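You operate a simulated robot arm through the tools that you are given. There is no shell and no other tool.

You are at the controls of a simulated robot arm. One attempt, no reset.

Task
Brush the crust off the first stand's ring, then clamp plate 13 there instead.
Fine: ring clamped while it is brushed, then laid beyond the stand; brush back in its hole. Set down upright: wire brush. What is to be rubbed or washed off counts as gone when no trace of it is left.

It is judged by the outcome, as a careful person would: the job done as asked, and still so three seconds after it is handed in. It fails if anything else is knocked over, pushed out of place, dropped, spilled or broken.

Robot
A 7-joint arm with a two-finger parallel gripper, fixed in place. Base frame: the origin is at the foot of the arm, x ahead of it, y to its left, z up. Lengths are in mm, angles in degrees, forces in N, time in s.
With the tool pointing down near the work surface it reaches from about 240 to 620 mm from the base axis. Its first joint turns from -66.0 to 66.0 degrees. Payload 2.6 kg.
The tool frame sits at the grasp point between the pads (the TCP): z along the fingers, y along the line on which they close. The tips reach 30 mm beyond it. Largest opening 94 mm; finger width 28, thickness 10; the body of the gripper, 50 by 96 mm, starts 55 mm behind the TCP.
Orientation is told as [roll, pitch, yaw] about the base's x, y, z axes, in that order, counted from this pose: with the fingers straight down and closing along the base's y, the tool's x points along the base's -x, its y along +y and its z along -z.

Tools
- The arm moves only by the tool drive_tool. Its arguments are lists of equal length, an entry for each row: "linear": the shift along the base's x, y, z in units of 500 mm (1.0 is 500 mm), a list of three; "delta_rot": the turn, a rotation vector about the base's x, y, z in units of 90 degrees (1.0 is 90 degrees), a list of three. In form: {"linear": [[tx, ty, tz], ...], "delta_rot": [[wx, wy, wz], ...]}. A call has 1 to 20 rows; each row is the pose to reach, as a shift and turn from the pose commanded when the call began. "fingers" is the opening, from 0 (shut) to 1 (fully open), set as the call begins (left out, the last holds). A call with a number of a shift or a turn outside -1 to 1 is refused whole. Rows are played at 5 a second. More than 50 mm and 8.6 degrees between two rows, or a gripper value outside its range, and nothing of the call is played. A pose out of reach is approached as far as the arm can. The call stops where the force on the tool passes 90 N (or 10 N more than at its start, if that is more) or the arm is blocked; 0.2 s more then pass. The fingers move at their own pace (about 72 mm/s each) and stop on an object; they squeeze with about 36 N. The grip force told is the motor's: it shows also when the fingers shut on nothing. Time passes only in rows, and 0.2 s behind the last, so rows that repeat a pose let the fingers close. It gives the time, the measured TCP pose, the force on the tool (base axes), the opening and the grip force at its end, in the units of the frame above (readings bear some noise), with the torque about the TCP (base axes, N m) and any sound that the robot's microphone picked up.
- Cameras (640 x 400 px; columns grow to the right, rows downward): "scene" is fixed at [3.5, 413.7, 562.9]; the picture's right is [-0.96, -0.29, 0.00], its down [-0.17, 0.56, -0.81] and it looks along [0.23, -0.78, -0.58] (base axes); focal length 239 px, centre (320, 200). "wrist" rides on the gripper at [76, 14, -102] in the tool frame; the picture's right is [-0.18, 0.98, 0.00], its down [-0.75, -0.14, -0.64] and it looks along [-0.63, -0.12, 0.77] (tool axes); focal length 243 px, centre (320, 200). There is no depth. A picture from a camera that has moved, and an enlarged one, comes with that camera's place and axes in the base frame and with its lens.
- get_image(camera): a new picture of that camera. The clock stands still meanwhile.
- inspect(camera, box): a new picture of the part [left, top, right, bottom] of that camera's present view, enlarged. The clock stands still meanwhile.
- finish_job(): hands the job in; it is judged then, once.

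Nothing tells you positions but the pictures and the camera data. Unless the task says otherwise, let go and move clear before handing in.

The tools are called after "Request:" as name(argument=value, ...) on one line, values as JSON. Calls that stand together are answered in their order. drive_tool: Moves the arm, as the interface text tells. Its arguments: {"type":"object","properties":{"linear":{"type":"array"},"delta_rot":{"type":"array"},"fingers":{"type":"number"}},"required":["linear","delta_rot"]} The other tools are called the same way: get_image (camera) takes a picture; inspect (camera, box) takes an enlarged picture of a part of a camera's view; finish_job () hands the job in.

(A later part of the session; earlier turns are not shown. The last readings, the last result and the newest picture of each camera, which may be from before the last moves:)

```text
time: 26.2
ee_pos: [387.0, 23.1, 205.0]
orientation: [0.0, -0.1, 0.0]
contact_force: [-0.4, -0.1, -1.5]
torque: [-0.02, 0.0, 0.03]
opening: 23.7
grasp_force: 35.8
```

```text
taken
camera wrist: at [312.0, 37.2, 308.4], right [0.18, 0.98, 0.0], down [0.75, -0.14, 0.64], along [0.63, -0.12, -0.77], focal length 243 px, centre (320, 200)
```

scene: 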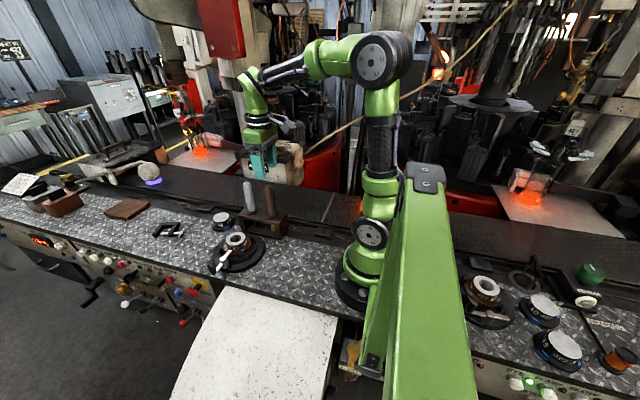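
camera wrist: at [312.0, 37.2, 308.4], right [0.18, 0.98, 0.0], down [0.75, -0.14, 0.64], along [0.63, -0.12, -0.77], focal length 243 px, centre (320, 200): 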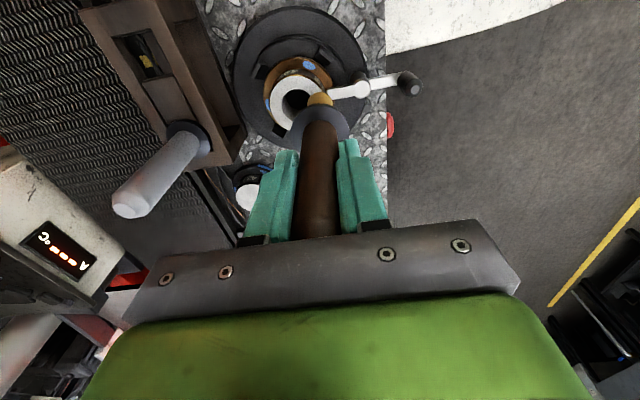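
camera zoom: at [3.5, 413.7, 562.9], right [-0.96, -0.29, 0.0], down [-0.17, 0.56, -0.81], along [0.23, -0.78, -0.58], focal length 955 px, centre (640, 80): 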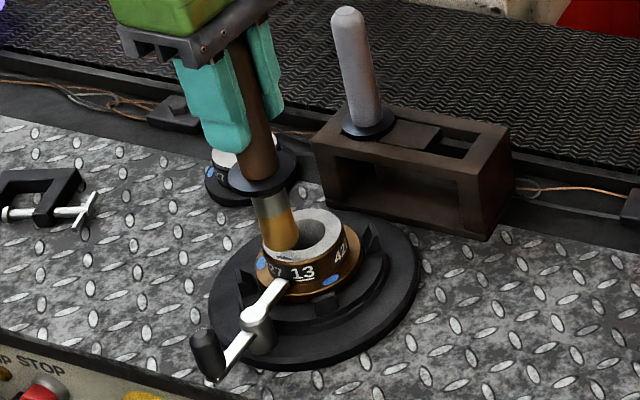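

The brush is hovering just above the ring. I'll lower in small steps until it touches.

Request:
drive_tool(linear=[[0, 0, -0.006], [0, 0, -0.012], [0, 0, -0.018], [0, 0, -0.018]], delta_rot=[[0, 0, 0], [0, 0, 0], [0, 0, 0], [0, 0, 0]])

Request:
inspect(camera="scene", box=[215, 220, 265, 260])

```text
time: 27.2
ee_pos: [389.0, 22.2, 196.5]
orientation: [0.0, 0.0, -0.1]
contact_force: [-0.8, 0.8, 0.3]
torque: [-0.02, 0.03, 0.02]
opening: 23.8
grasp_force: 36.1
```

```text
10.00 times, centred on (240, 240) of scene
camera zoom: at [3.5, 413.7, 562.9], right [-0.96, -0.29, 0.0], down [-0.17, 0.56, -0.81], along [0.23, -0.78, -0.58], focal length 2387 px, centre (1120, -200)
```

zoom: 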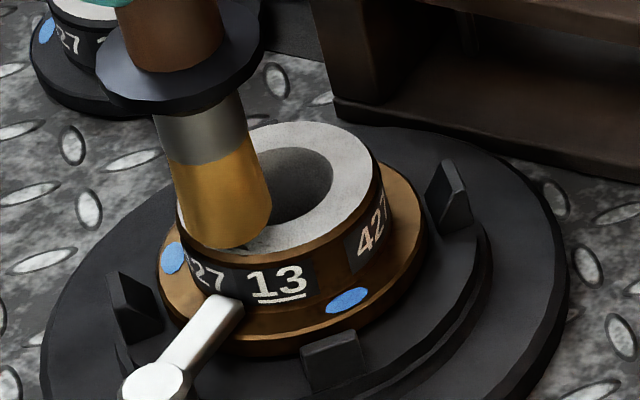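

Very close now. I'll go down 2 mm at a time.

Request:
drive_tool(linear=[[0, 0, -0.002], [0, 0, -0.004], [0, 0, -0.004]], delta_rot=[[0, 0, 0], [0, 0, 0], [0, 0, 0]])

Request:
drive_tool(linear=[[0, 0, -0.002], [0, 0, -0.004], [0, 0, -0.004]], delta_rot=[[0, 0, 0], [0, 0, 0], [0, 0, 0]])

Request:
inspect(camera="scene", box=[215, 220, 265, 260])

```text
time: 28.0
ee_pos: [388.4, 22.3, 194.6]
orientation: [0.0, 0.0, 0.0]
contact_force: [-0.5, 0.4, -1.0]
torque: [0.01, -0.03, -0.04]
opening: 23.8
grasp_force: 36.2
```

```text
time: 28.8
ee_pos: [389.4, 22.6, 193.2]
orientation: [0.0, 0.0, 0.1]
contact_force: [-0.3, 0.2, -0.3]
torque: [0.03, -0.02, 0.02]
opening: 24.0
grasp_force: 35.4
```

```text
10.00 times, centred on (240, 240) of scene
camera zoom: at [3.5, 413.7, 562.9], right [-0.96, -0.29, 0.0], down [-0.17, 0.56, -0.81], along [0.23, -0.78, -0.58], focal length 2387 px, centre (1120, -200)
```

zoom: 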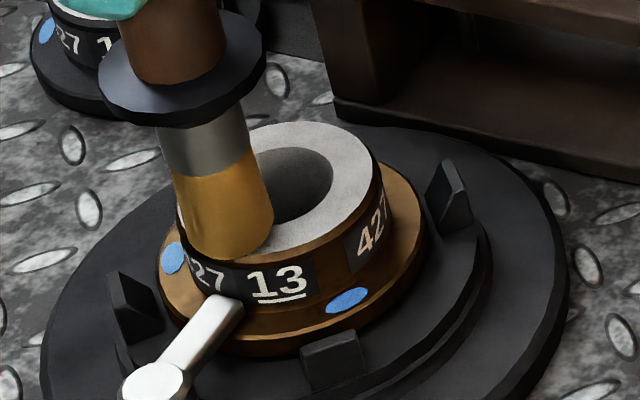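

No contact force yet; continuing down.

Request:
drive_tool(linear=[[0, 0, -0.002], [0, 0, -0.004], [0, 0, -0.004]], delta_rot=[[0, 0, 0], [0, 0, 0], [0, 0, 0]])

Request:
drive_tool(linear=[[0, 0, -0.002], [0, 0, -0.003], [0, 0, -0.003]], delta_rot=[[0, 0, 0], [0, 0, 0], [0, 0, 0]])

Request:
inspect(camera="scene", box=[215, 220, 265, 260])

```text
time: 29.6
ee_pos: [388.7, 23.2, 190.2]
orientation: [0.0, 0.1, -0.1]
contact_force: [-0.2, 0.1, -1.2]
torque: [0.0, -0.02, -0.03]
opening: 23.9
grasp_force: 36.3
```

```text
time: 30.4
ee_pos: [388.8, 23.3, 190.0]
orientation: [0.0, 0.0, 0.0]
contact_force: [-0.6, 0.3, 0.2]
torque: [-0.02, 0.06, 0.01]
opening: 23.9
grasp_force: 35.6
```

```text
10.00 times, centred on (240, 240) of scene
camera zoom: at [3.5, 413.7, 562.9], right [-0.96, -0.29, 0.0], down [-0.17, 0.56, -0.81], along [0.23, -0.78, -0.58], focal length 2387 px, centre (1120, -200)
```

zoom: 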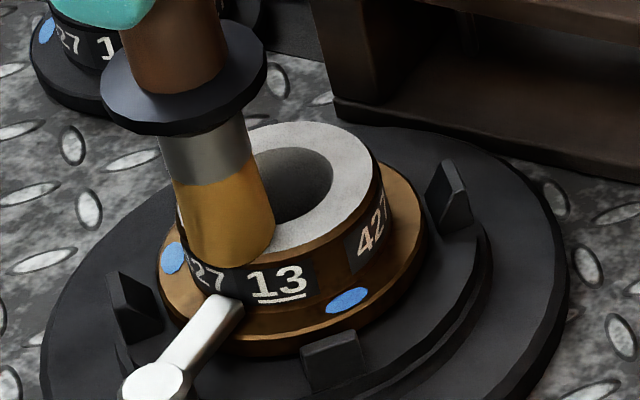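

Still no touch; by the picture the bristle end is at about z 62. I'll keep lowering gently.

Request:
drive_tool(linear=[[0, 0, -0.002], [0, 0, -0.004], [0, 0, -0.004]], delta_rot=[[0, 0, 0], [0, 0, 0], [0, 0, 0]])

Request:
drive_tool(linear=[[0, 0, -0.0015], [0, 0, -0.003], [0, 0, -0.003]], delta_rot=[[0, 0, 0], [0, 0, 0], [0, 0, 0]])

Request:
inspect(camera="scene", box=[215, 220, 265, 260])

```text
time: 31.2
ee_pos: [389.3, 22.6, 188.6]
orientation: [0.0, -0.2, 0.1]
contact_force: [-3.3, -0.3, 21.2]
torque: [0.1, 0.31, -0.07]
opening: 24.1
grasp_force: 36.1
```

```text
time: 32.0
ee_pos: [389.7, 23.5, 186.8]
orientation: [-0.1, -0.4, 0.1]
contact_force: [3.9, 1.1, 29.2]
torque: [0.2, -0.5, 0.0]
opening: 23.8
grasp_force: 36.3
```

```text
10.00 times, centred on (240, 240) of scene
camera zoom: at [3.4, 413.7, 562.9], right [-0.96, -0.29, 0.0], down [-0.17, 0.56, -0.81], along [0.23, -0.78, -0.58], focal length 2387 px, centre (1120, -200)
```

zoom: 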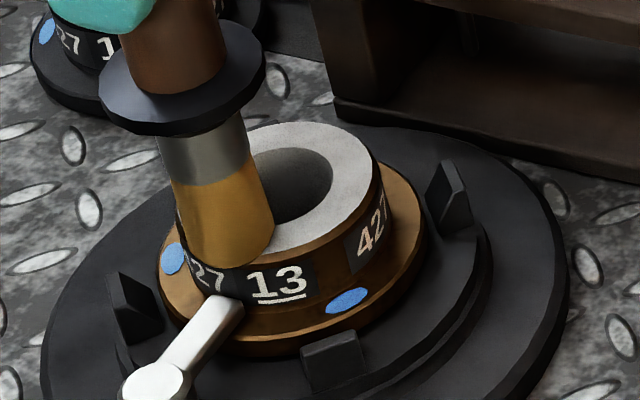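

Contact is made (about 29 N at this depth). I'll ease up slightly and start rubbing with strokes along y, where the grip is stiffest.

Request:
drive_tool(linear=[[0, 0, 0.003], [0, 0.006, 0.003], [0, 0.012, 0.003], [0, 0.006, 0.003], [0, 0, 0.003], [0, -0.006, 0.003], [0, -0.012, 0.003], [0, -0.006, 0.003], [0, 0, 0.003], [0, 0.006, 0.003], [0, 0.012, 0.003], [0, 0.006, 0.003], [0, 0, 0.003], [0, -0.006, 0.003], [0, -0.012, 0.003], [0, -0.006, 0.003], [0, 0, 0.003], [0, 0, 0.003]], delta_rot=[[0, 0, 0], [0, 0, 0], [0, 0, 0], [0, 0, 0], [0, 0, 0], [0, 0, 0], [0, 0, 0], [0, 0, 0], [0, 0, 0], [0, 0, 0], [0, 0, 0], [0, 0, 0], [0, 0, 0], [0, 0, 0], [0, 0, 0], [0, 0, 0], [0, 0, 0], [0, 0, 0]])

Request:
inspect(camera="scene", box=[190, 180, 290, 280])

Request:
inspect(camera="wrist", box=[220, 30, 420, 160])

```text
time: 35.8
ee_pos: [388.0, 20.2, 186.8]
orientation: [-0.2, -0.1, 0.0]
contact_force: [0.0, -8.3, 20.9]
torque: [-1.01, -0.03, -0.02]
opening: 24.0
grasp_force: 35.9
```

```text
4.00 times, centred on (240, 230) of scene
camera zoom: at [3.4, 413.7, 562.9], right [-0.96, -0.29, 0.0], down [-0.17, 0.56, -0.81], along [0.23, -0.78, -0.58], focal length 955 px, centre (640, 80)
```

zoom: 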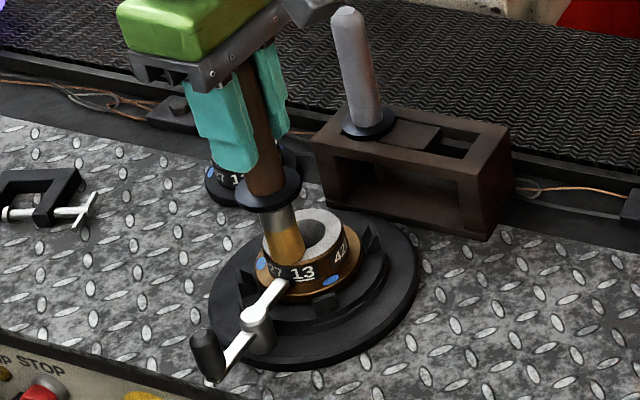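

```text
3.08 times, centred on (320, 95) of wrist
camera zoom: at [312.7, 35.7, 290.5], right [0.18, 0.98, 0.0], down [0.75, -0.14, 0.64], along [0.63, -0.12, -0.77], focal length 746 px, centre (320, 523)
```

zoom: 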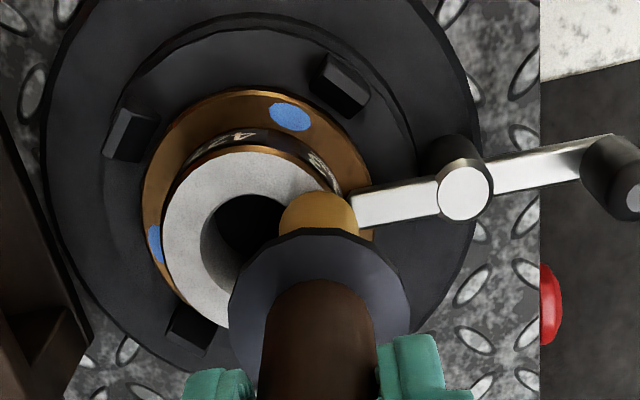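

The strokes are working with about 21 N and the ring holds still. Now I'll brush the two ends of the patch, at x ≈ 379 and 397.

Request:
drive_tool(linear=[[0, 0, 0.012], [-0.018, 0, 0.012], [-0.018, 0, 0], [-0.018, 0.006, 0], [-0.018, 0.012, 0], [-0.018, 0.004, 0], [-0.018, -0.004, 0], [-0.018, -0.012, 0], [-0.018, -0.004, 0], [-0.018, 0.006, 0], [-0.018, 0.006, 0.012], [0.018, 0, 0.012], [0.018, 0, 0], [0.018, 0.006, 0], [0.018, 0.012, 0], [0.018, 0.004, 0], [0.018, -0.004, 0], [0.018, -0.012, 0], [0.018, -0.004, 0], [0.018, 0.006, 0]], delta_rot=[[0, 0, 0], [0, 0, 0], [0, 0, 0], [0, 0, 0], [0, 0, 0], [0, 0, 0], [0, 0, 0], [0, 0, 0], [0, 0, 0], [0, 0, 0], [0, 0, 0], [0, 0, 0], [0, 0, 0], [0, 0, 0], [0, 0, 0], [0, 0, 0], [0, 0, 0], [0, 0, 0], [0, 0, 0], [0, 0, 0]])

Request:
drive_tool(linear=[[0, 0, 0.03], [0, -0.05, 0.08], [0, -0.1, 0.14], [-0.06, -0.16, 0.14], [-0.06, -0.16, 0.14]], delta_rot=[[0, 0, 0], [0, 0, 0], [0, 0, 0], [0, 0, 0], [0, 0, 0]])

Request:
inspect(camera="scene", box=[215, 228, 255, 258])

Request:
get_image(camera="wrist")

```text
time: 40.0
ee_pos: [397.7, 25.9, 188.1]
orientation: [0.0, -0.1, -0.1]
contact_force: [0.4, -3.9, 8.2]
torque: [-0.54, -0.06, -0.03]
opening: 24.0
grasp_force: 36.0
```

```text
time: 41.2
ee_pos: [366.3, -53.4, 255.8]
orientation: [0.0, 0.0, 0.1]
contact_force: [1.0, 0.0, -0.4]
torque: [0.03, 0.02, 0.02]
opening: 23.7
grasp_force: 35.6
```

```text
13.33 times, centred on (235, 243) of scene
camera zoom: at [3.5, 413.7, 562.9], right [-0.96, -0.29, 0.0], down [-0.17, 0.56, -0.81], along [0.23, -0.78, -0.58], focal length 3182 px, centre (1453, -373)
```

zoom: 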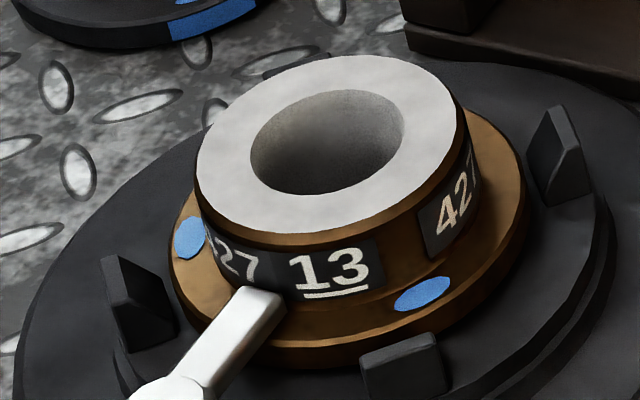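

```text
taken
camera wrist: at [291.6, -39.5, 359.0], right [0.18, 0.98, 0.0], down [0.75, -0.14, 0.64], along [0.63, -0.12, -0.77], focal length 243 px, centre (320, 200)
```

wrist: 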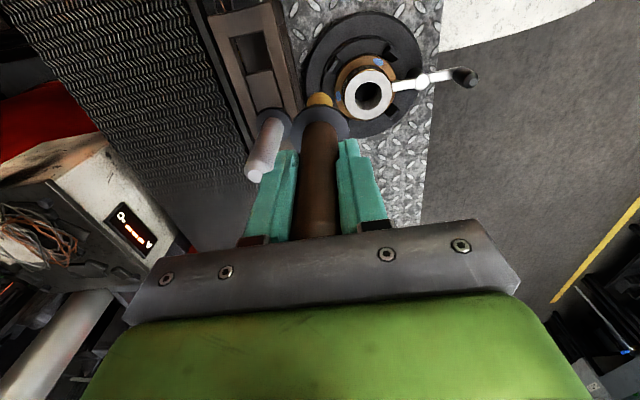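

The crust looks gone from the scene view. I'll check the ring top closely from the wrist camera too, before putting the brush back.

Request:
inspect(camera="wrist", box=[325, 50, 415, 125])

Request:
inspect(camera="wrist", box=[210, 20, 350, 160])

Request:
inspect(camera="scene", box=[225, 160, 305, 240])

```text
5.33 times, centred on (370, 88) of wrist
camera zoom: at [291.6, -39.5, 359.0], right [0.18, 0.98, 0.0], down [0.75, -0.14, 0.64], along [0.63, -0.12, -0.77], focal length 1294 px, centre (53, 800)
```

zoom: 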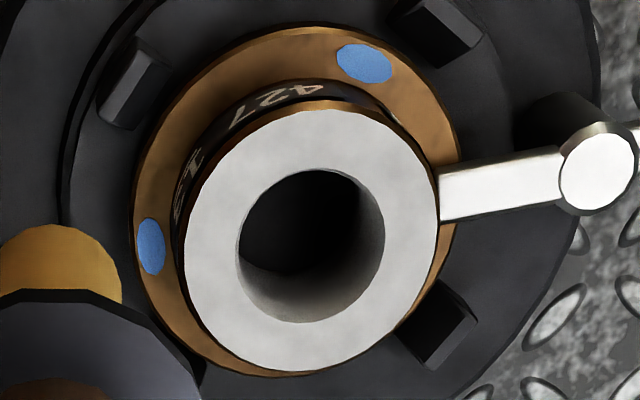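

```text
2.86 times, centred on (280, 90) of wrist
camera zoom: at [291.6, -39.5, 359.0], right [0.18, 0.98, 0.0], down [0.75, -0.14, 0.64], along [0.63, -0.12, -0.77], focal length 693 px, centre (434, 514)
```

zoom: 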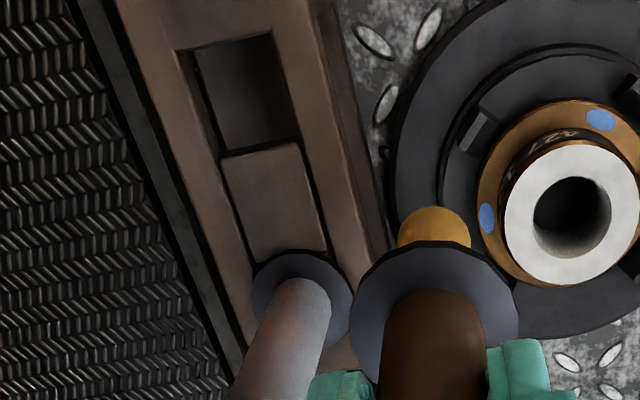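

```text
5.00 times, centred on (265, 200) of scene
camera zoom: at [3.5, 413.7, 562.9], right [-0.96, -0.29, 0.0], down [-0.17, 0.56, -0.81], along [0.23, -0.78, -0.58], focal length 1193 px, centre (595, 200)
```

zoom: 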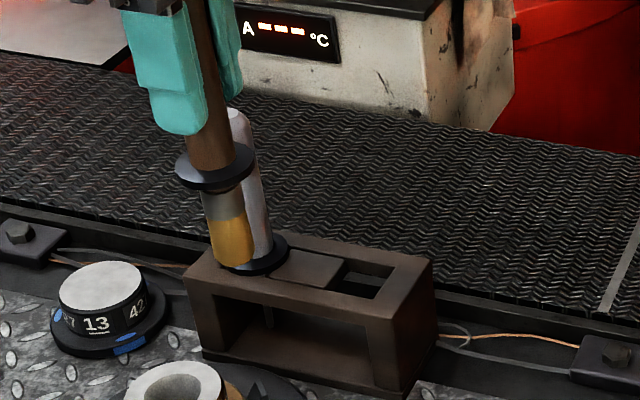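

The ring is clean. Now I'll return the brush to its own hole at about (322.5, -115.5), first hovering at z 256 then descending partway.

Request:
drive_tool(linear=[[-0.04, -0.04, 0], [-0.075, -0.09, 0], [-0.089, -0.122, 0], [-0.089, -0.122, 0], [-0.089, -0.122, -0.04], [-0.089, -0.122, -0.05], [-0.089, -0.122, -0.05]], delta_rot=[[0, 0, 0], [0, 0, 0], [0, 0, 0], [0, 0, 0], [0, 0, 0], [0, 0, 0], [0, 0, 0]])

Request:
inspect(camera="scene", box=[225, 160, 305, 240])

Request:
inspect(camera="wrist", box=[260, 60, 400, 180])

```text
time: 42.8
ee_pos: [323.2, -117.3, 230.3]
orientation: [0.1, 0.1, 0.1]
contact_force: [-0.1, -0.2, -1.7]
torque: [-0.02, 0.02, -0.03]
opening: 24.0
grasp_force: 36.1
```

```text
5.00 times, centred on (265, 200) of scene
camera zoom: at [3.5, 413.7, 562.9], right [-0.96, -0.29, 0.0], down [-0.17, 0.56, -0.81], along [0.23, -0.78, -0.58], focal length 1193 px, centre (595, 200)
```

zoom: 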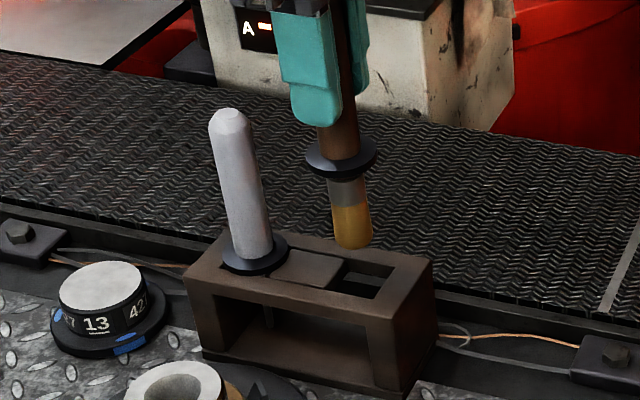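

```text
3.33 times, centred on (330, 120) of wrist
camera zoom: at [248.3, -102.2, 334.3], right [0.18, 0.98, 0.0], down [0.75, -0.14, 0.64], along [0.63, -0.12, -0.77], focal length 809 px, centre (287, 467)
```

zoom: 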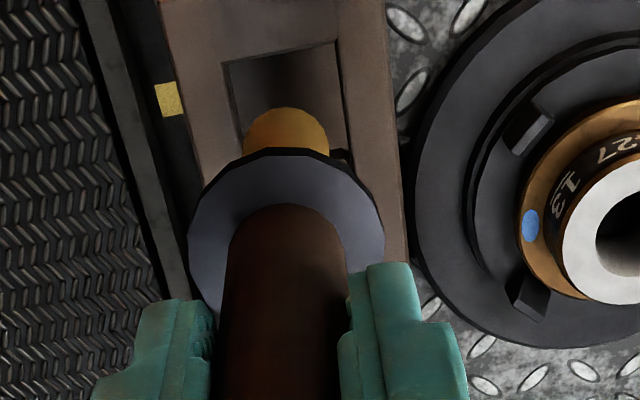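

The brush hovers above its hole and is aligned. I'll lower it in, slowing toward the seat.

Request:
drive_tool(linear=[[0, 0, -0.03], [0, 0, -0.06], [0, 0, -0.09], [0, 0, -0.12], [0, 0, -0.145], [0, 0, -0.163], [0, 0, -0.163]], delta_rot=[[0, 0, 0], [0, 0, 0], [0, 0, 0], [0, 0, 0], [0, 0, 0], [0, 0, 0], [0, 0, 0]])

Request:
inspect(camera="scene", box=[240, 190, 300, 240])

```text
time: 44.4
ee_pos: [323.1, -116.8, 152.5]
orientation: [-0.1, 0.0, 0.0]
contact_force: [-1.0, -0.2, -1.3]
torque: [-0.02, 0.02, 0.01]
opening: 23.8
grasp_force: 36.4
```

```text
8.00 times, centred on (270, 215) of scene
camera zoom: at [3.5, 413.7, 562.9], right [-0.96, -0.29, 0.0], down [-0.17, 0.56, -0.81], along [0.23, -0.78, -0.58], focal length 1909 px, centre (720, 80)
```

zoom: 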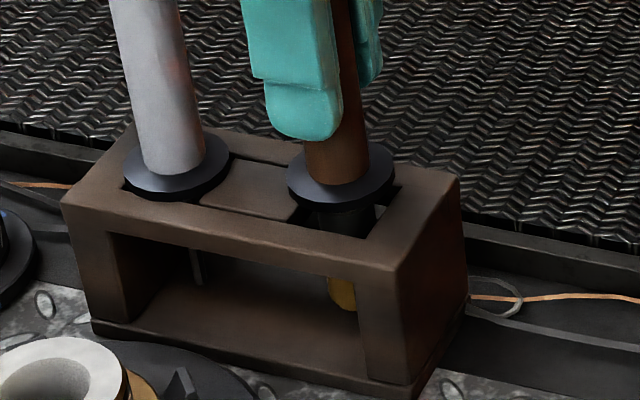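

It's entering the hole cleanly with the collar about 8–10 mm above the rack. I'll lower the last stretch gently.

Request:
drive_tool(linear=[[0, 0, -0.006], [0, 0, -0.01], [0, 0, -0.014], [0, 0, -0.014]], delta_rot=[[0, 0, 0], [0, 0, 0], [0, 0, 0], [0, 0, 0]])

Request:
inspect(camera="scene", box=[240, 190, 300, 240])

```text
time: 45.4
ee_pos: [323.1, -115.2, 144.4]
orientation: [0.0, -0.1, 0.0]
contact_force: [-0.7, -1.1, -0.4]
torque: [0.01, 0.0, -0.03]
opening: 23.9
grasp_force: 36.0
```

```text
8.00 times, centred on (270, 215) of scene
camera zoom: at [3.5, 413.7, 562.9], right [-0.96, -0.29, 0.0], down [-0.17, 0.56, -0.81], along [0.23, -0.78, -0.58], focal length 1909 px, centre (720, 80)
```

zoom: 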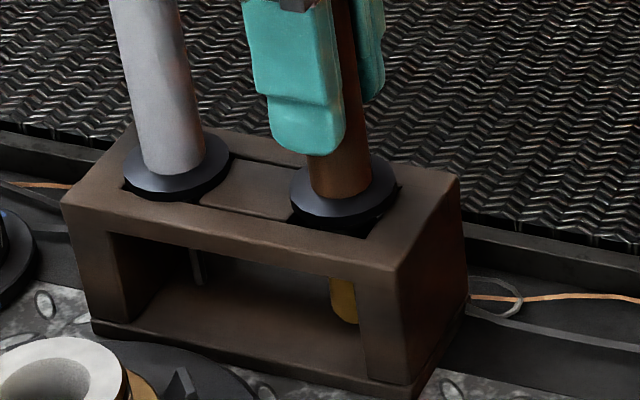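

Nearly seated, no contact force yet. Lowering 1 mm at a time.

Request:
drive_tool(linear=[[0, 0, -0.002], [0, 0, -0.004], [0, 0, -0.004]], delta_rot=[[0, 0, 0], [0, 0, 0], [0, 0, 0]])

Request:
drive_tool(linear=[[0, 0, -0.002], [0, 0, -0.002]], delta_rot=[[0, 0, 0], [0, 0, 0]])

Request:
inspect(camera="scene", box=[240, 190, 300, 240])

```text
time: 46.2
ee_pos: [322.3, -114.3, 142.4]
orientation: [0.0, 0.1, 0.1]
contact_force: [0.8, 0.8, -1.8]
torque: [0.02, 0.02, -0.01]
opening: 23.9
grasp_force: 36.5
```

```text
time: 46.8
ee_pos: [321.7, -115.3, 142.5]
orientation: [0.0, 0.0, 0.0]
contact_force: [-0.2, 0.6, -0.8]
torque: [0.01, 0.0, -0.01]
opening: 24.0
grasp_force: 35.8
```

```text
8.00 times, centred on (270, 215) of scene
camera zoom: at [3.5, 413.7, 562.9], right [-0.96, -0.29, 0.0], down [-0.17, 0.56, -0.81], along [0.23, -0.78, -0.58], focal length 1909 px, centre (720, 80)
```

zoom: 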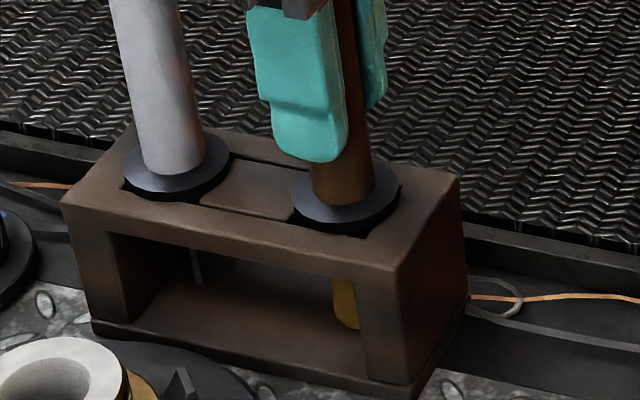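

Request:
drive_tool(linear=[[0, 0, -0.002], [0, 0, -0.002]], delta_rot=[[0, 0, 0], [0, 0, 0]])

Request:
drive_tool(linear=[[0, 0, -0.002], [0, 0, -0.002]], delta_rot=[[0, 0, 0], [0, 0, 0]])

Request:
inspect(camera="scene", box=[245, 200, 295, 245])

```text
time: 47.4
ee_pos: [323.2, -114.8, 139.8]
orientation: [0.0, 0.0, 0.0]
contact_force: [-1.1, -0.6, 2.2]
torque: [-0.01, -0.01, 0.0]
opening: 24.0
grasp_force: 36.1
```

```text
time: 48.0
ee_pos: [323.2, -115.4, 139.1]
orientation: [0.0, 0.0, -0.1]
contact_force: [-11.6, 3.4, 29.5]
torque: [0.06, 0.44, -0.01]
opening: 24.1
grasp_force: 36.3
```

```text
8.89 times, centred on (270, 222) of scene
camera zoom: at [3.4, 413.7, 562.9], right [-0.96, -0.29, 0.0], down [-0.17, 0.56, -0.81], along [0.23, -0.78, -0.58], focal length 2122 px, centre (764, 0)
```

zoom: 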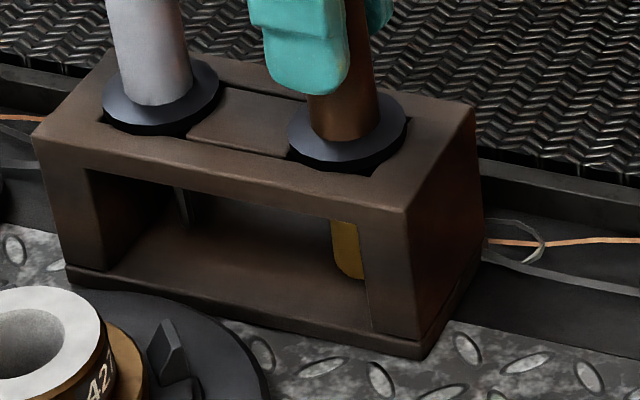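

The collar is seated (contact force rose, picture matches the original). I'll ease 0.5 mm, open and rise straight up.

Request:
drive_tool(linear=[[0, 0, 0.0012], [0, 0, 0.0012]], delta_rot=[[0, 0, 0], [0, 0, 0]])

Request:
drive_tool(linear=[[0, 0, 0], [0, 0, 0], [0, 0, 0.0], [0, 0, 0.06], [0, 0, 0.14], [0, 0, 0.22], [0, 0, 0.26], [0, 0, 0.26]], delta_rot=[[0, 0, 0], [0, 0, 0], [0, 0, 0], [0, 0, 0], [0, 0, 0], [0, 0, 0], [0, 0, 0], [0, 0, 0]], fingers=0.64)

Request:
inspect(camera="scene", box=[215, 165, 315, 250])

Request:
get_image(camera="wrist")

```text
time: 48.6
ee_pos: [323.3, -116.4, 140.3]
orientation: [-0.2, 0.0, 0.0]
contact_force: [-6.1, 0.4, 22.7]
torque: [0.04, 0.18, 0.02]
opening: 23.7
grasp_force: 36.0
```

```text
time: 50.4
ee_pos: [323.0, -115.2, 270.6]
orientation: [0.0, -0.1, -0.1]
contact_force: [0.6, -0.8, -0.1]
torque: [-0.02, 0.02, -0.01]
opening: 60.2
grasp_force: 0.0
```

```text
4.71 times, centred on (265, 208) of scene
camera zoom: at [3.5, 413.7, 562.9], right [-0.96, -0.29, 0.0], down [-0.17, 0.56, -0.81], along [0.23, -0.78, -0.58], focal length 1123 px, centre (579, 165)
```

zoom: 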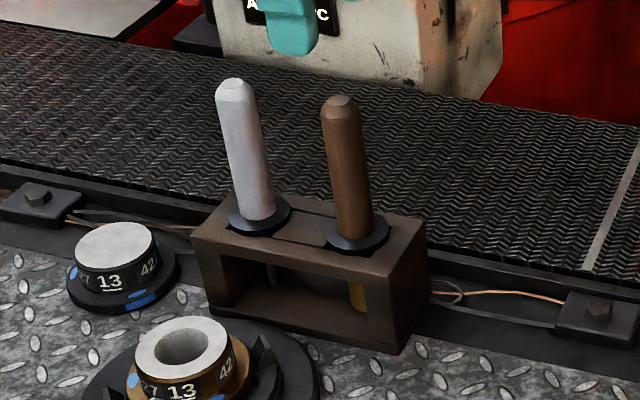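

```text
taken
camera wrist: at [247.6, -100.8, 372.9], right [0.18, 0.98, 0.0], down [0.75, -0.14, 0.64], along [0.63, -0.12, -0.77], focal length 243 px, centre (320, 200)
```

wrist: 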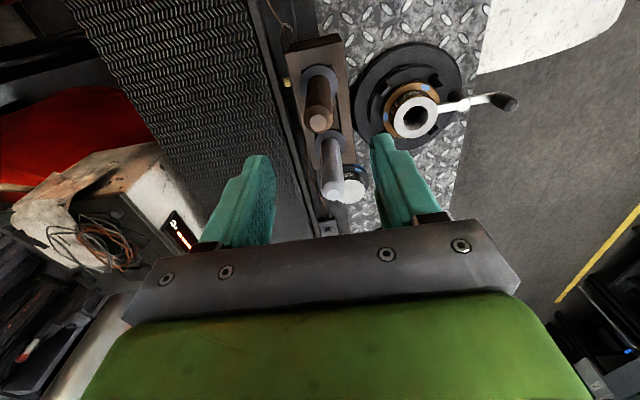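

The brush is back in its hole, upright. Next I'll unclamp: go to the knob at about (390, 110), with the gripper at yaw 90.

Request:
drive_tool(linear=[[0.0113, 0.0376, 0], [0.0226, 0.0752, 0], [0.0338, 0.1128, 0], [0.0451, 0.1503, 0], [0.0564, 0.1879, 0], [0.0677, 0.2255, 0], [0.0789, 0.2631, 0], [0.0902, 0.3007, 0], [0.1015, 0.3383, 0], [0.1128, 0.3758, 0], [0.124, 0.4134, 0], [0.1353, 0.451, 0], [0.1353, 0.451, -0.06], [0.1353, 0.451, -0.14], [0.1353, 0.451, -0.2], [0.1353, 0.451, -0.22], [0.1353, 0.451, -0.22]], delta_rot=[[0, 0, 0.0833], [0, 0, 0.1667], [0, 0, 0.25], [0, 0, 0.3333], [0, 0, 0.4167], [0, 0, 0.5], [0, 0, 0.5833], [0, 0, 0.6667], [0, 0, 0.75], [0, 0, 0.8333], [0, 0, 0.9167], [0, 0, 1.0], [0, 0, 1.0], [0, 0, 1.0], [0, 0, 1.0], [0, 0, 1.0], [0, 0, 1.0]], fingers=0.43)

Request:
get_image(camera="wrist")

Request:
inspect(camera="scene", box=[170, 190, 290, 290])

```text
time: 54.0
ee_pos: [389.4, 110.2, 157.9]
orientation: [0.0, -0.1, 90.0]
contact_force: [-0.4, 0.2, 0.3]
torque: [0.02, -0.02, 0.01]
opening: 40.6
grasp_force: 0.0
```

```text
taken
camera wrist: at [376.3, 33.0, 261.9], right [-0.98, 0.18, 0.0], down [0.14, 0.75, 0.64], along [0.12, 0.63, -0.77], focal length 243 px, centre (320, 200)
```

wrist: 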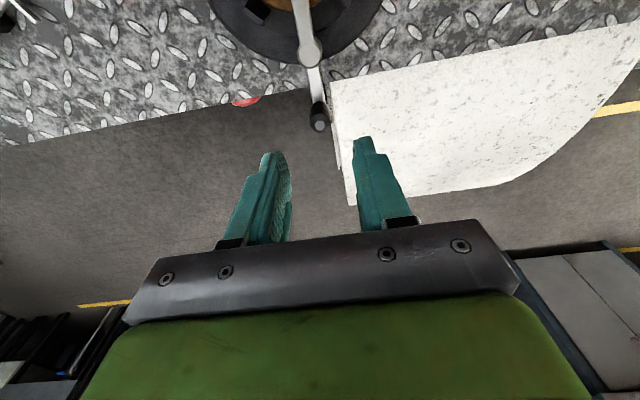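

```text
4.00 times, centred on (230, 240) of scene
camera zoom: at [3.5, 413.7, 562.9], right [-0.96, -0.29, 0.0], down [-0.17, 0.56, -0.81], along [0.23, -0.78, -0.58], focal length 955 px, centre (680, 40)
```

zoom: 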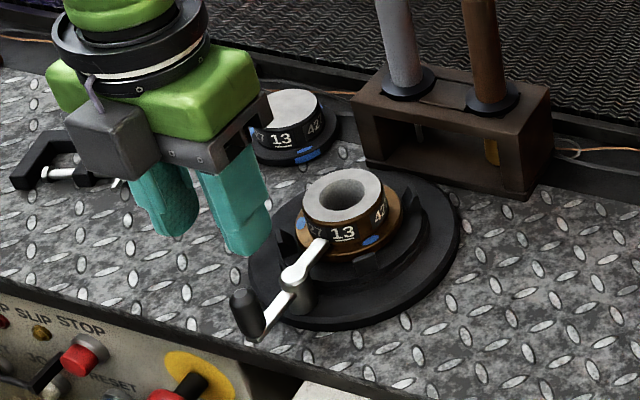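

The knob sits between the fingers at about (391, 109). I'll descend and grip it.

Request:
drive_tool(linear=[[0.001, -0.002, -0.04], [0.001, -0.002, -0.08], [0.001, -0.002, -0.12], [0.001, -0.002, -0.145], [0.001, -0.002, -0.145]], delta_rot=[[0, 0, 0], [0, 0, 0], [0, 0, 0], [0, 0, 0], [0, 0, 0]])

Request:
drive_tool(linear=[[0, 0, 0], [0, 0, 0], [0, 0, 0]], delta_rot=[[0, 0, 0], [0, 0, 0], [0, 0, 0]], fingers=0.0)

Request:
get_image(camera="wrist")

```text
time: 55.2
ee_pos: [390.5, 109.4, 87.0]
orientation: [0.0, 0.1, 90.1]
contact_force: [0.1, 0.0, -0.8]
torque: [0.02, 0.01, 0.01]
opening: 40.3
grasp_force: 0.3
```

```text
time: 56.0
ee_pos: [390.7, 109.9, 86.7]
orientation: [0.0, 0.0, 90.1]
contact_force: [-0.1, 1.1, -4.5]
torque: [0.07, -0.02, 0.04]
opening: 16.6
grasp_force: 45.2
```

```text
taken
camera wrist: at [377.4, 32.9, 190.5], right [-0.98, 0.18, 0.0], down [0.14, 0.75, 0.64], along [0.12, 0.63, -0.77], focal length 243 px, centre (320, 200)
```

wrist: 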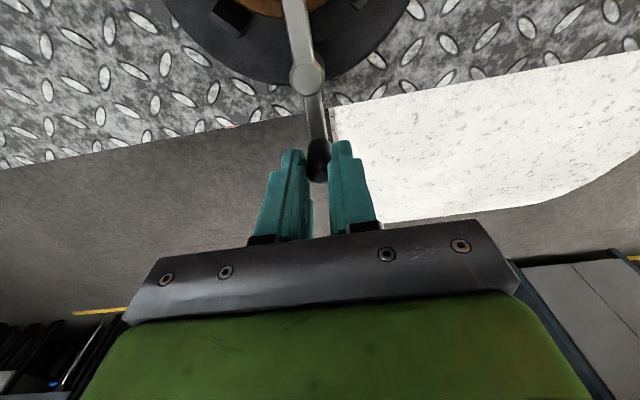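

Gripped. I'll swing the crank back through about 90° to the open position in 5° steps.

Request:
drive_tool(linear=[[0.0074, -0.0003, 0], [0.0149, -0.0013, 0], [0.0223, -0.003, 0], [0.0296, -0.0052, 0], [0.0366, -0.0082, 0], [0.0433, -0.0117, 0], [0.0497, -0.0157, 0], [0.0557, -0.0204, 0], [0.0613, -0.0255, 0], [0.0664, -0.0311, 0], [0.0711, -0.0371, 0], [0.0751, -0.0435, 0], [0.0786, -0.0502, 0], [0.0816, -0.0572, 0], [0.0838, -0.0645, 0], [0.0855, -0.0719, 0], [0.0865, -0.0794, 0], [0.0868, -0.0865, 0], [0.0868, -0.0865, 0]], delta_rot=[[0, 0, -0.0556], [0, 0, -0.1111], [0, 0, -0.1667], [0, 0, -0.2222], [0, 0, -0.2778], [0, 0, -0.3333], [0, 0, -0.3889], [0, 0, -0.4444], [0, 0, -0.5], [0, 0, -0.5556], [0, 0, -0.6111], [0, 0, -0.6667], [0, 0, -0.7222], [0, 0, -0.7778], [0, 0, -0.8333], [0, 0, -0.8889], [0, 0, -0.9444], [0, 0, -1.0], [0, 0, -1.0]])

Request:
inspect(camera="scene", box=[170, 190, 290, 290])

Request:
get_image(camera="wrist")

```text
time: 60.0
ee_pos: [434.9, 67.1, 85.9]
orientation: [0.2, 0.0, -0.1]
contact_force: [-10.8, 1.2, 12.7]
torque: [0.07, 1.15, -0.07]
opening: 16.5
grasp_force: 45.3
```

```text
4.00 times, centred on (230, 240) of scene
camera zoom: at [3.5, 413.7, 562.9], right [-0.96, -0.29, 0.0], down [-0.17, 0.56, -0.81], along [0.23, -0.78, -0.58], focal length 955 px, centre (680, 40)
```

zoom: 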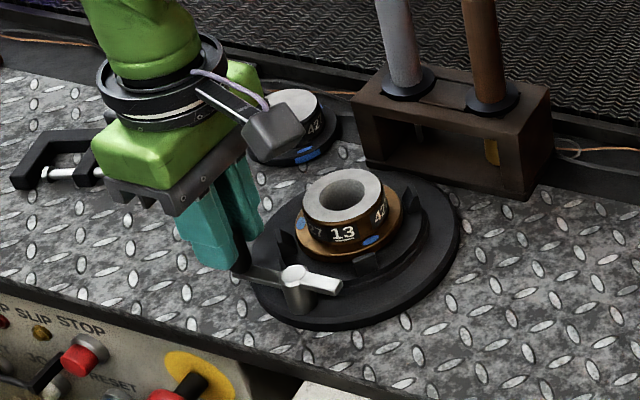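

```text
taken
camera wrist: at [358.8, 80.5, 190.6], right [0.19, 0.98, 0.0], down [0.75, -0.14, 0.64], along [0.63, -0.12, -0.77], focal length 243 px, centre (320, 200)
```

wrist: 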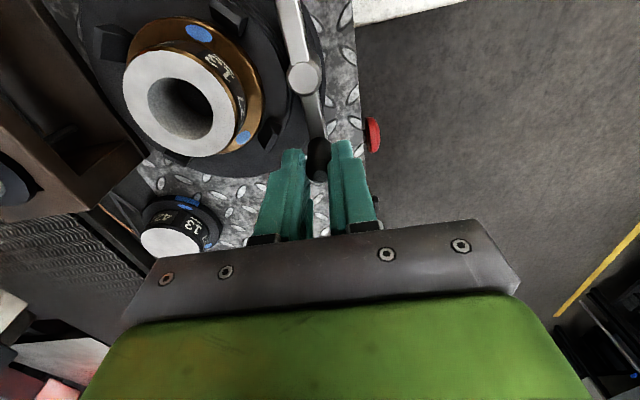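

The crank is back at the open position. I'll release the knob, rise and move above the ring at (388, 0.7).

Request:
drive_tool(linear=[[0, 0, 0], [0, 0, 0], [0, 0, 0.03], [0, 0, 0.1], [0, 0, 0.188], [-0.046, -0.0655, 0.188], [-0.092, -0.131, 0.188], [-0.092, -0.131, 0.188], [-0.092, -0.131, 0.188]], delta_rot=[[0, 0, 0], [0, 0, 0], [0, 0, 0], [0, 0, 0], [0, 0, 0], [0, 0, 0], [0, 0, 0], [0, 0, 0], [0, 0, 0]], fingers=0.43)

Request:
drive_tool(linear=[[0, 0, 0], [0, 0, 0], [0, 0, 0]], delta_rot=[[0, 0, 0], [0, 0, 0], [0, 0, 0]], fingers=0.77)

Request:
get_image(camera="wrist")

Request:
inspect(camera="scene", box=[200, 225, 280, 275])

```text
time: 62.0
ee_pos: [390.9, 2.3, 180.5]
orientation: [0.1, 0.0, 0.0]
contact_force: [0.6, 0.2, 0.1]
torque: [0.0, 0.02, 0.0]
opening: 40.5
grasp_force: 0.0
```

```text
time: 62.8
ee_pos: [390.2, 2.9, 180.0]
orientation: [0.0, 0.0, 0.0]
contact_force: [0.5, -0.1, 1.0]
torque: [-0.03, 0.0, 0.0]
opening: 72.3
grasp_force: 0.1
```

```text
taken
camera wrist: at [314.7, 16.1, 284.3], right [0.18, 0.98, 0.0], down [0.75, -0.14, 0.64], along [0.63, -0.12, -0.77], focal length 243 px, centre (320, 200)
```

wrist: 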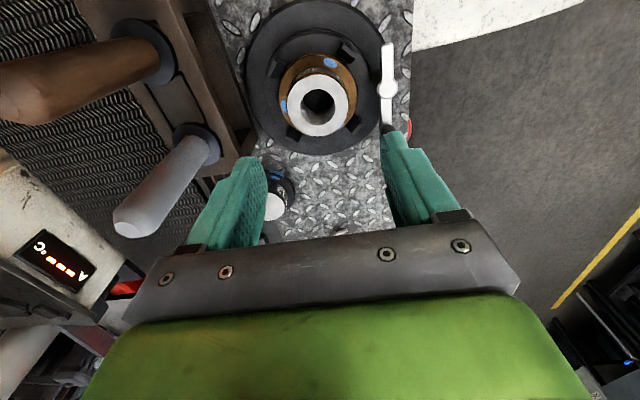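

```text
8.00 times, centred on (240, 250) of scene
camera zoom: at [3.5, 413.7, 562.9], right [-0.96, -0.29, 0.0], down [-0.17, 0.56, -0.81], along [0.23, -0.78, -0.58], focal length 1909 px, centre (960, -200)
```

zoom: 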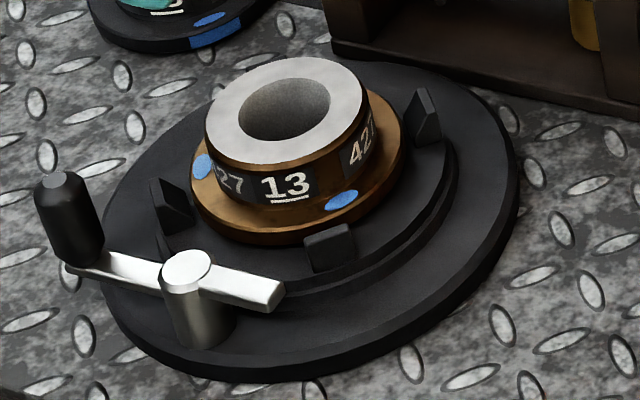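

The ring is free under the gripper. I'll zoom to measure its offset from the TCP before descending.

Request:
inspect(camera="wrist", box=[260, 40, 380, 160])

```text
3.33 times, centred on (320, 100) of wrist
camera zoom: at [314.7, 16.1, 284.3], right [0.18, 0.98, 0.0], down [0.75, -0.14, 0.64], along [0.63, -0.12, -0.77], focal length 809 px, centre (320, 533)
```

zoom: 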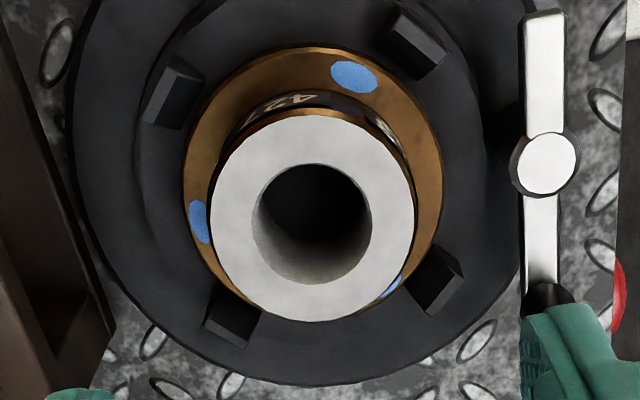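

The ring centre is about (-1, -2) mm off the TCP. I'll correct and descend to just above it, then check.

Request:
drive_tool(linear=[[-0.0024, -0.004, -0.05], [-0.0024, -0.004, -0.1], [-0.0024, -0.004, -0.15], [-0.0024, -0.004, -0.18], [-0.0024, -0.004, -0.18]], delta_rot=[[0, 0, 0], [0, 0, 0], [0, 0, 0], [0, 0, 0], [0, 0, 0]])

Request:
get_image(camera="wrist")

Request:
inspect(camera="scene", box=[190, 190, 290, 280])

```text
time: 64.0
ee_pos: [388.5, -2.1, 91.1]
orientation: [0.0, 0.0, 0.0]
contact_force: [0.9, -0.4, 0.8]
torque: [0.01, 0.03, 0.0]
opening: 72.6
grasp_force: 0.1
```

```text
taken
camera wrist: at [313.1, 12.6, 194.5], right [0.18, 0.98, 0.0], down [0.75, -0.14, 0.64], along [0.63, -0.12, -0.77], focal length 243 px, centre (320, 200)
```

wrist: 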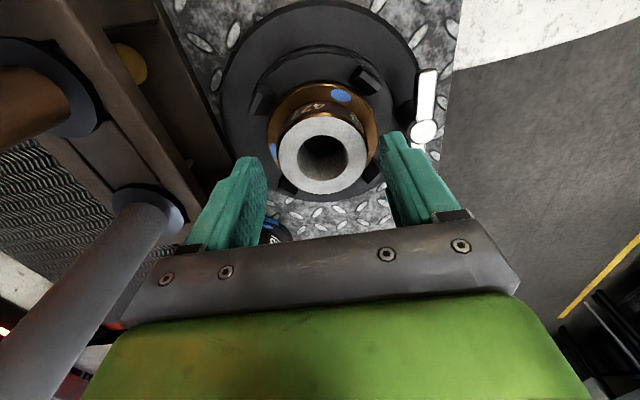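

```text
4.44 times, centred on (240, 235) of scene
camera zoom: at [3.5, 413.7, 562.9], right [-0.96, -0.29, 0.0], down [-0.17, 0.56, -0.81], along [0.23, -0.78, -0.58], focal length 1061 px, centre (676, 44)
```

zoom: 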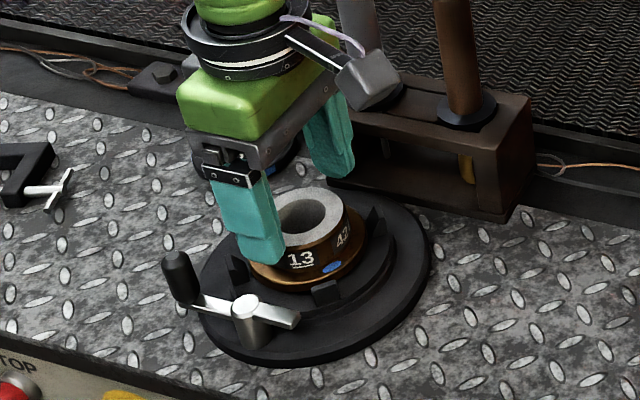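

Nearly centred. I'll nudge +1 mm in y and descend so the tips go down beside the hub, at about z 43.

Request:
drive_tool(linear=[[0, 0.002, -0.01], [0, 0.002, -0.02], [0, 0.002, -0.028], [0, 0.002, -0.034], [0, 0.002, -0.034]], delta_rot=[[0, 0, 0], [0, 0, 0], [0, 0, 0], [0, 0, 0], [0, 0, 0]])

Request:
inspect(camera="scene", box=[200, 215, 280, 275])

Request:
inspect(camera="wrist", box=[220, 60, 440, 220])

```text
time: 65.2
ee_pos: [387.5, -1.7, 75.3]
orientation: [-0.1, 0.1, 0.0]
contact_force: [-0.8, 0.4, 0.8]
torque: [0.0, 0.01, 0.02]
opening: 72.2
grasp_force: 0.1
```

```text
6.67 times, centred on (240, 245) of scene
camera zoom: at [3.5, 413.7, 562.9], right [-0.96, -0.29, 0.0], down [-0.17, 0.56, -0.81], along [0.23, -0.78, -0.58], focal length 1591 px, centre (853, -100)
```

zoom: 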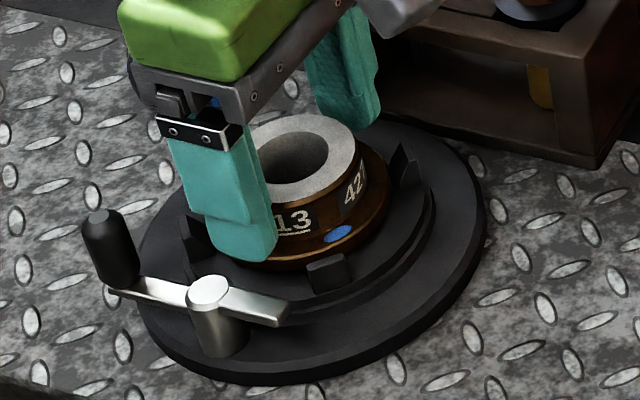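

```text
2.50 times, centred on (330, 140) of wrist
camera zoom: at [311.6, 13.9, 177.2], right [0.18, 0.98, 0.0], down [0.75, -0.14, 0.64], along [0.63, -0.12, -0.77], focal length 606 px, centre (295, 350)
```

zoom: 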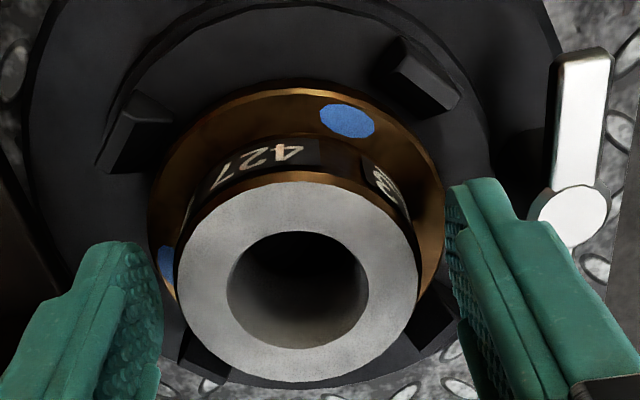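

The fingers straddle the hub without touching. I'll close on it.

Request:
drive_tool(linear=[[0, 0, 0], [0, 0, 0], [0, 0, 0]], delta_rot=[[0, 0, 0], [0, 0, 0], [0, 0, 0]], fingers=0.0)

Request:
inspect(camera="scene", box=[200, 215, 280, 275])

Request:
inspect(camera="wrist", box=[220, 60, 440, 220])

```text
time: 66.0
ee_pos: [387.5, 0.2, 74.4]
orientation: [0.0, 0.0, -0.1]
contact_force: [-0.6, 0.6, -0.8]
torque: [-0.06, -0.02, -0.02]
opening: 57.0
grasp_force: 35.6
```

```text
6.67 times, centred on (240, 245) of scene
camera zoom: at [3.5, 413.7, 562.9], right [-0.96, -0.29, 0.0], down [-0.17, 0.56, -0.81], along [0.23, -0.78, -0.58], focal length 1591 px, centre (853, -100)
```

zoom: 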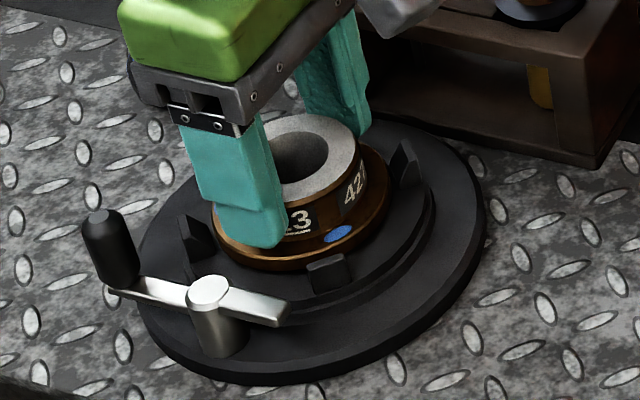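

```text
2.50 times, centred on (330, 140) of wrist
camera zoom: at [311.6, 13.9, 177.2], right [0.18, 0.98, 0.0], down [0.75, -0.14, 0.64], along [0.63, -0.12, -0.77], focal length 606 px, centre (295, 350)
```

zoom: 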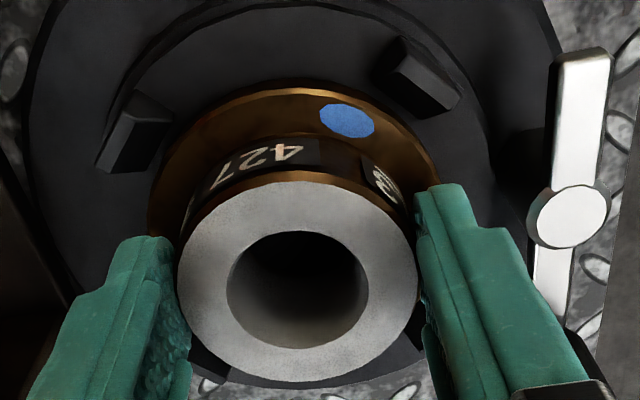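

The hub is gripped at 57 mm. I'll lift the ring straight up out of the jaws and carry it to a free spot beyond the stand, at about (535, 8), stopping above the bench.

Request:
drive_tool(linear=[[0, 0, 0.01], [0, 0, 0.03], [0, 0, 0.06], [0, 0, 0.1], [0, 0, 0.14], [0.06, 0.003, 0.14], [0.13, 0.007, 0.14], [0.2, 0.011, 0.14], [0.26, 0.014, 0.14], [0.2964, 0.0165, 0.14], [0.2964, 0.0165, 0.14]], delta_rot=[[0, 0, 0], [0, 0, 0], [0, 0, 0], [0, 0, 0], [0, 0, 0], [0, 0, 0], [0, 0, 0], [0, 0, 0], [0, 0, 0], [0, 0, 0], [0, 0, 0]])

Request:
get_image(camera="scene")

Request:
get_image(camera="wrist")

```text
time: 68.4
ee_pos: [535.6, 8.3, 141.8]
orientation: [-0.1, 0.1, 0.0]
contact_force: [-0.3, 0.4, -0.4]
torque: [0.01, 0.02, -0.02]
opening: 0.0
grasp_force: 33.2
```

```text
taken
```

scene: 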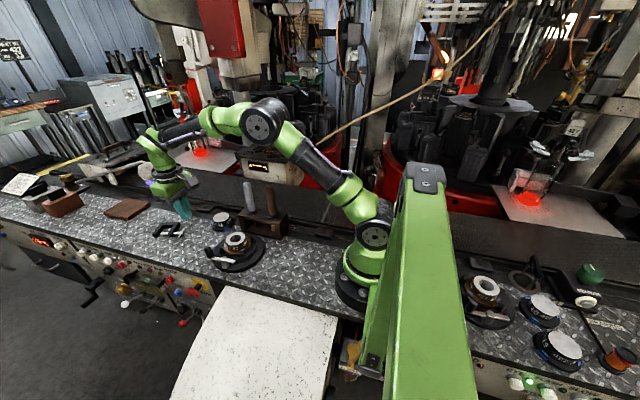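

```text
taken
camera wrist: at [459.7, 22.7, 246.0], right [0.18, 0.98, 0.0], down [0.75, -0.14, 0.64], along [0.63, -0.12, -0.77], focal length 243 px, centre (320, 200)
```

wrist: 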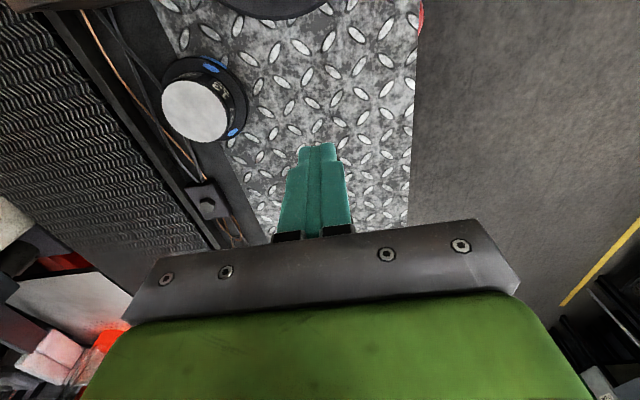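

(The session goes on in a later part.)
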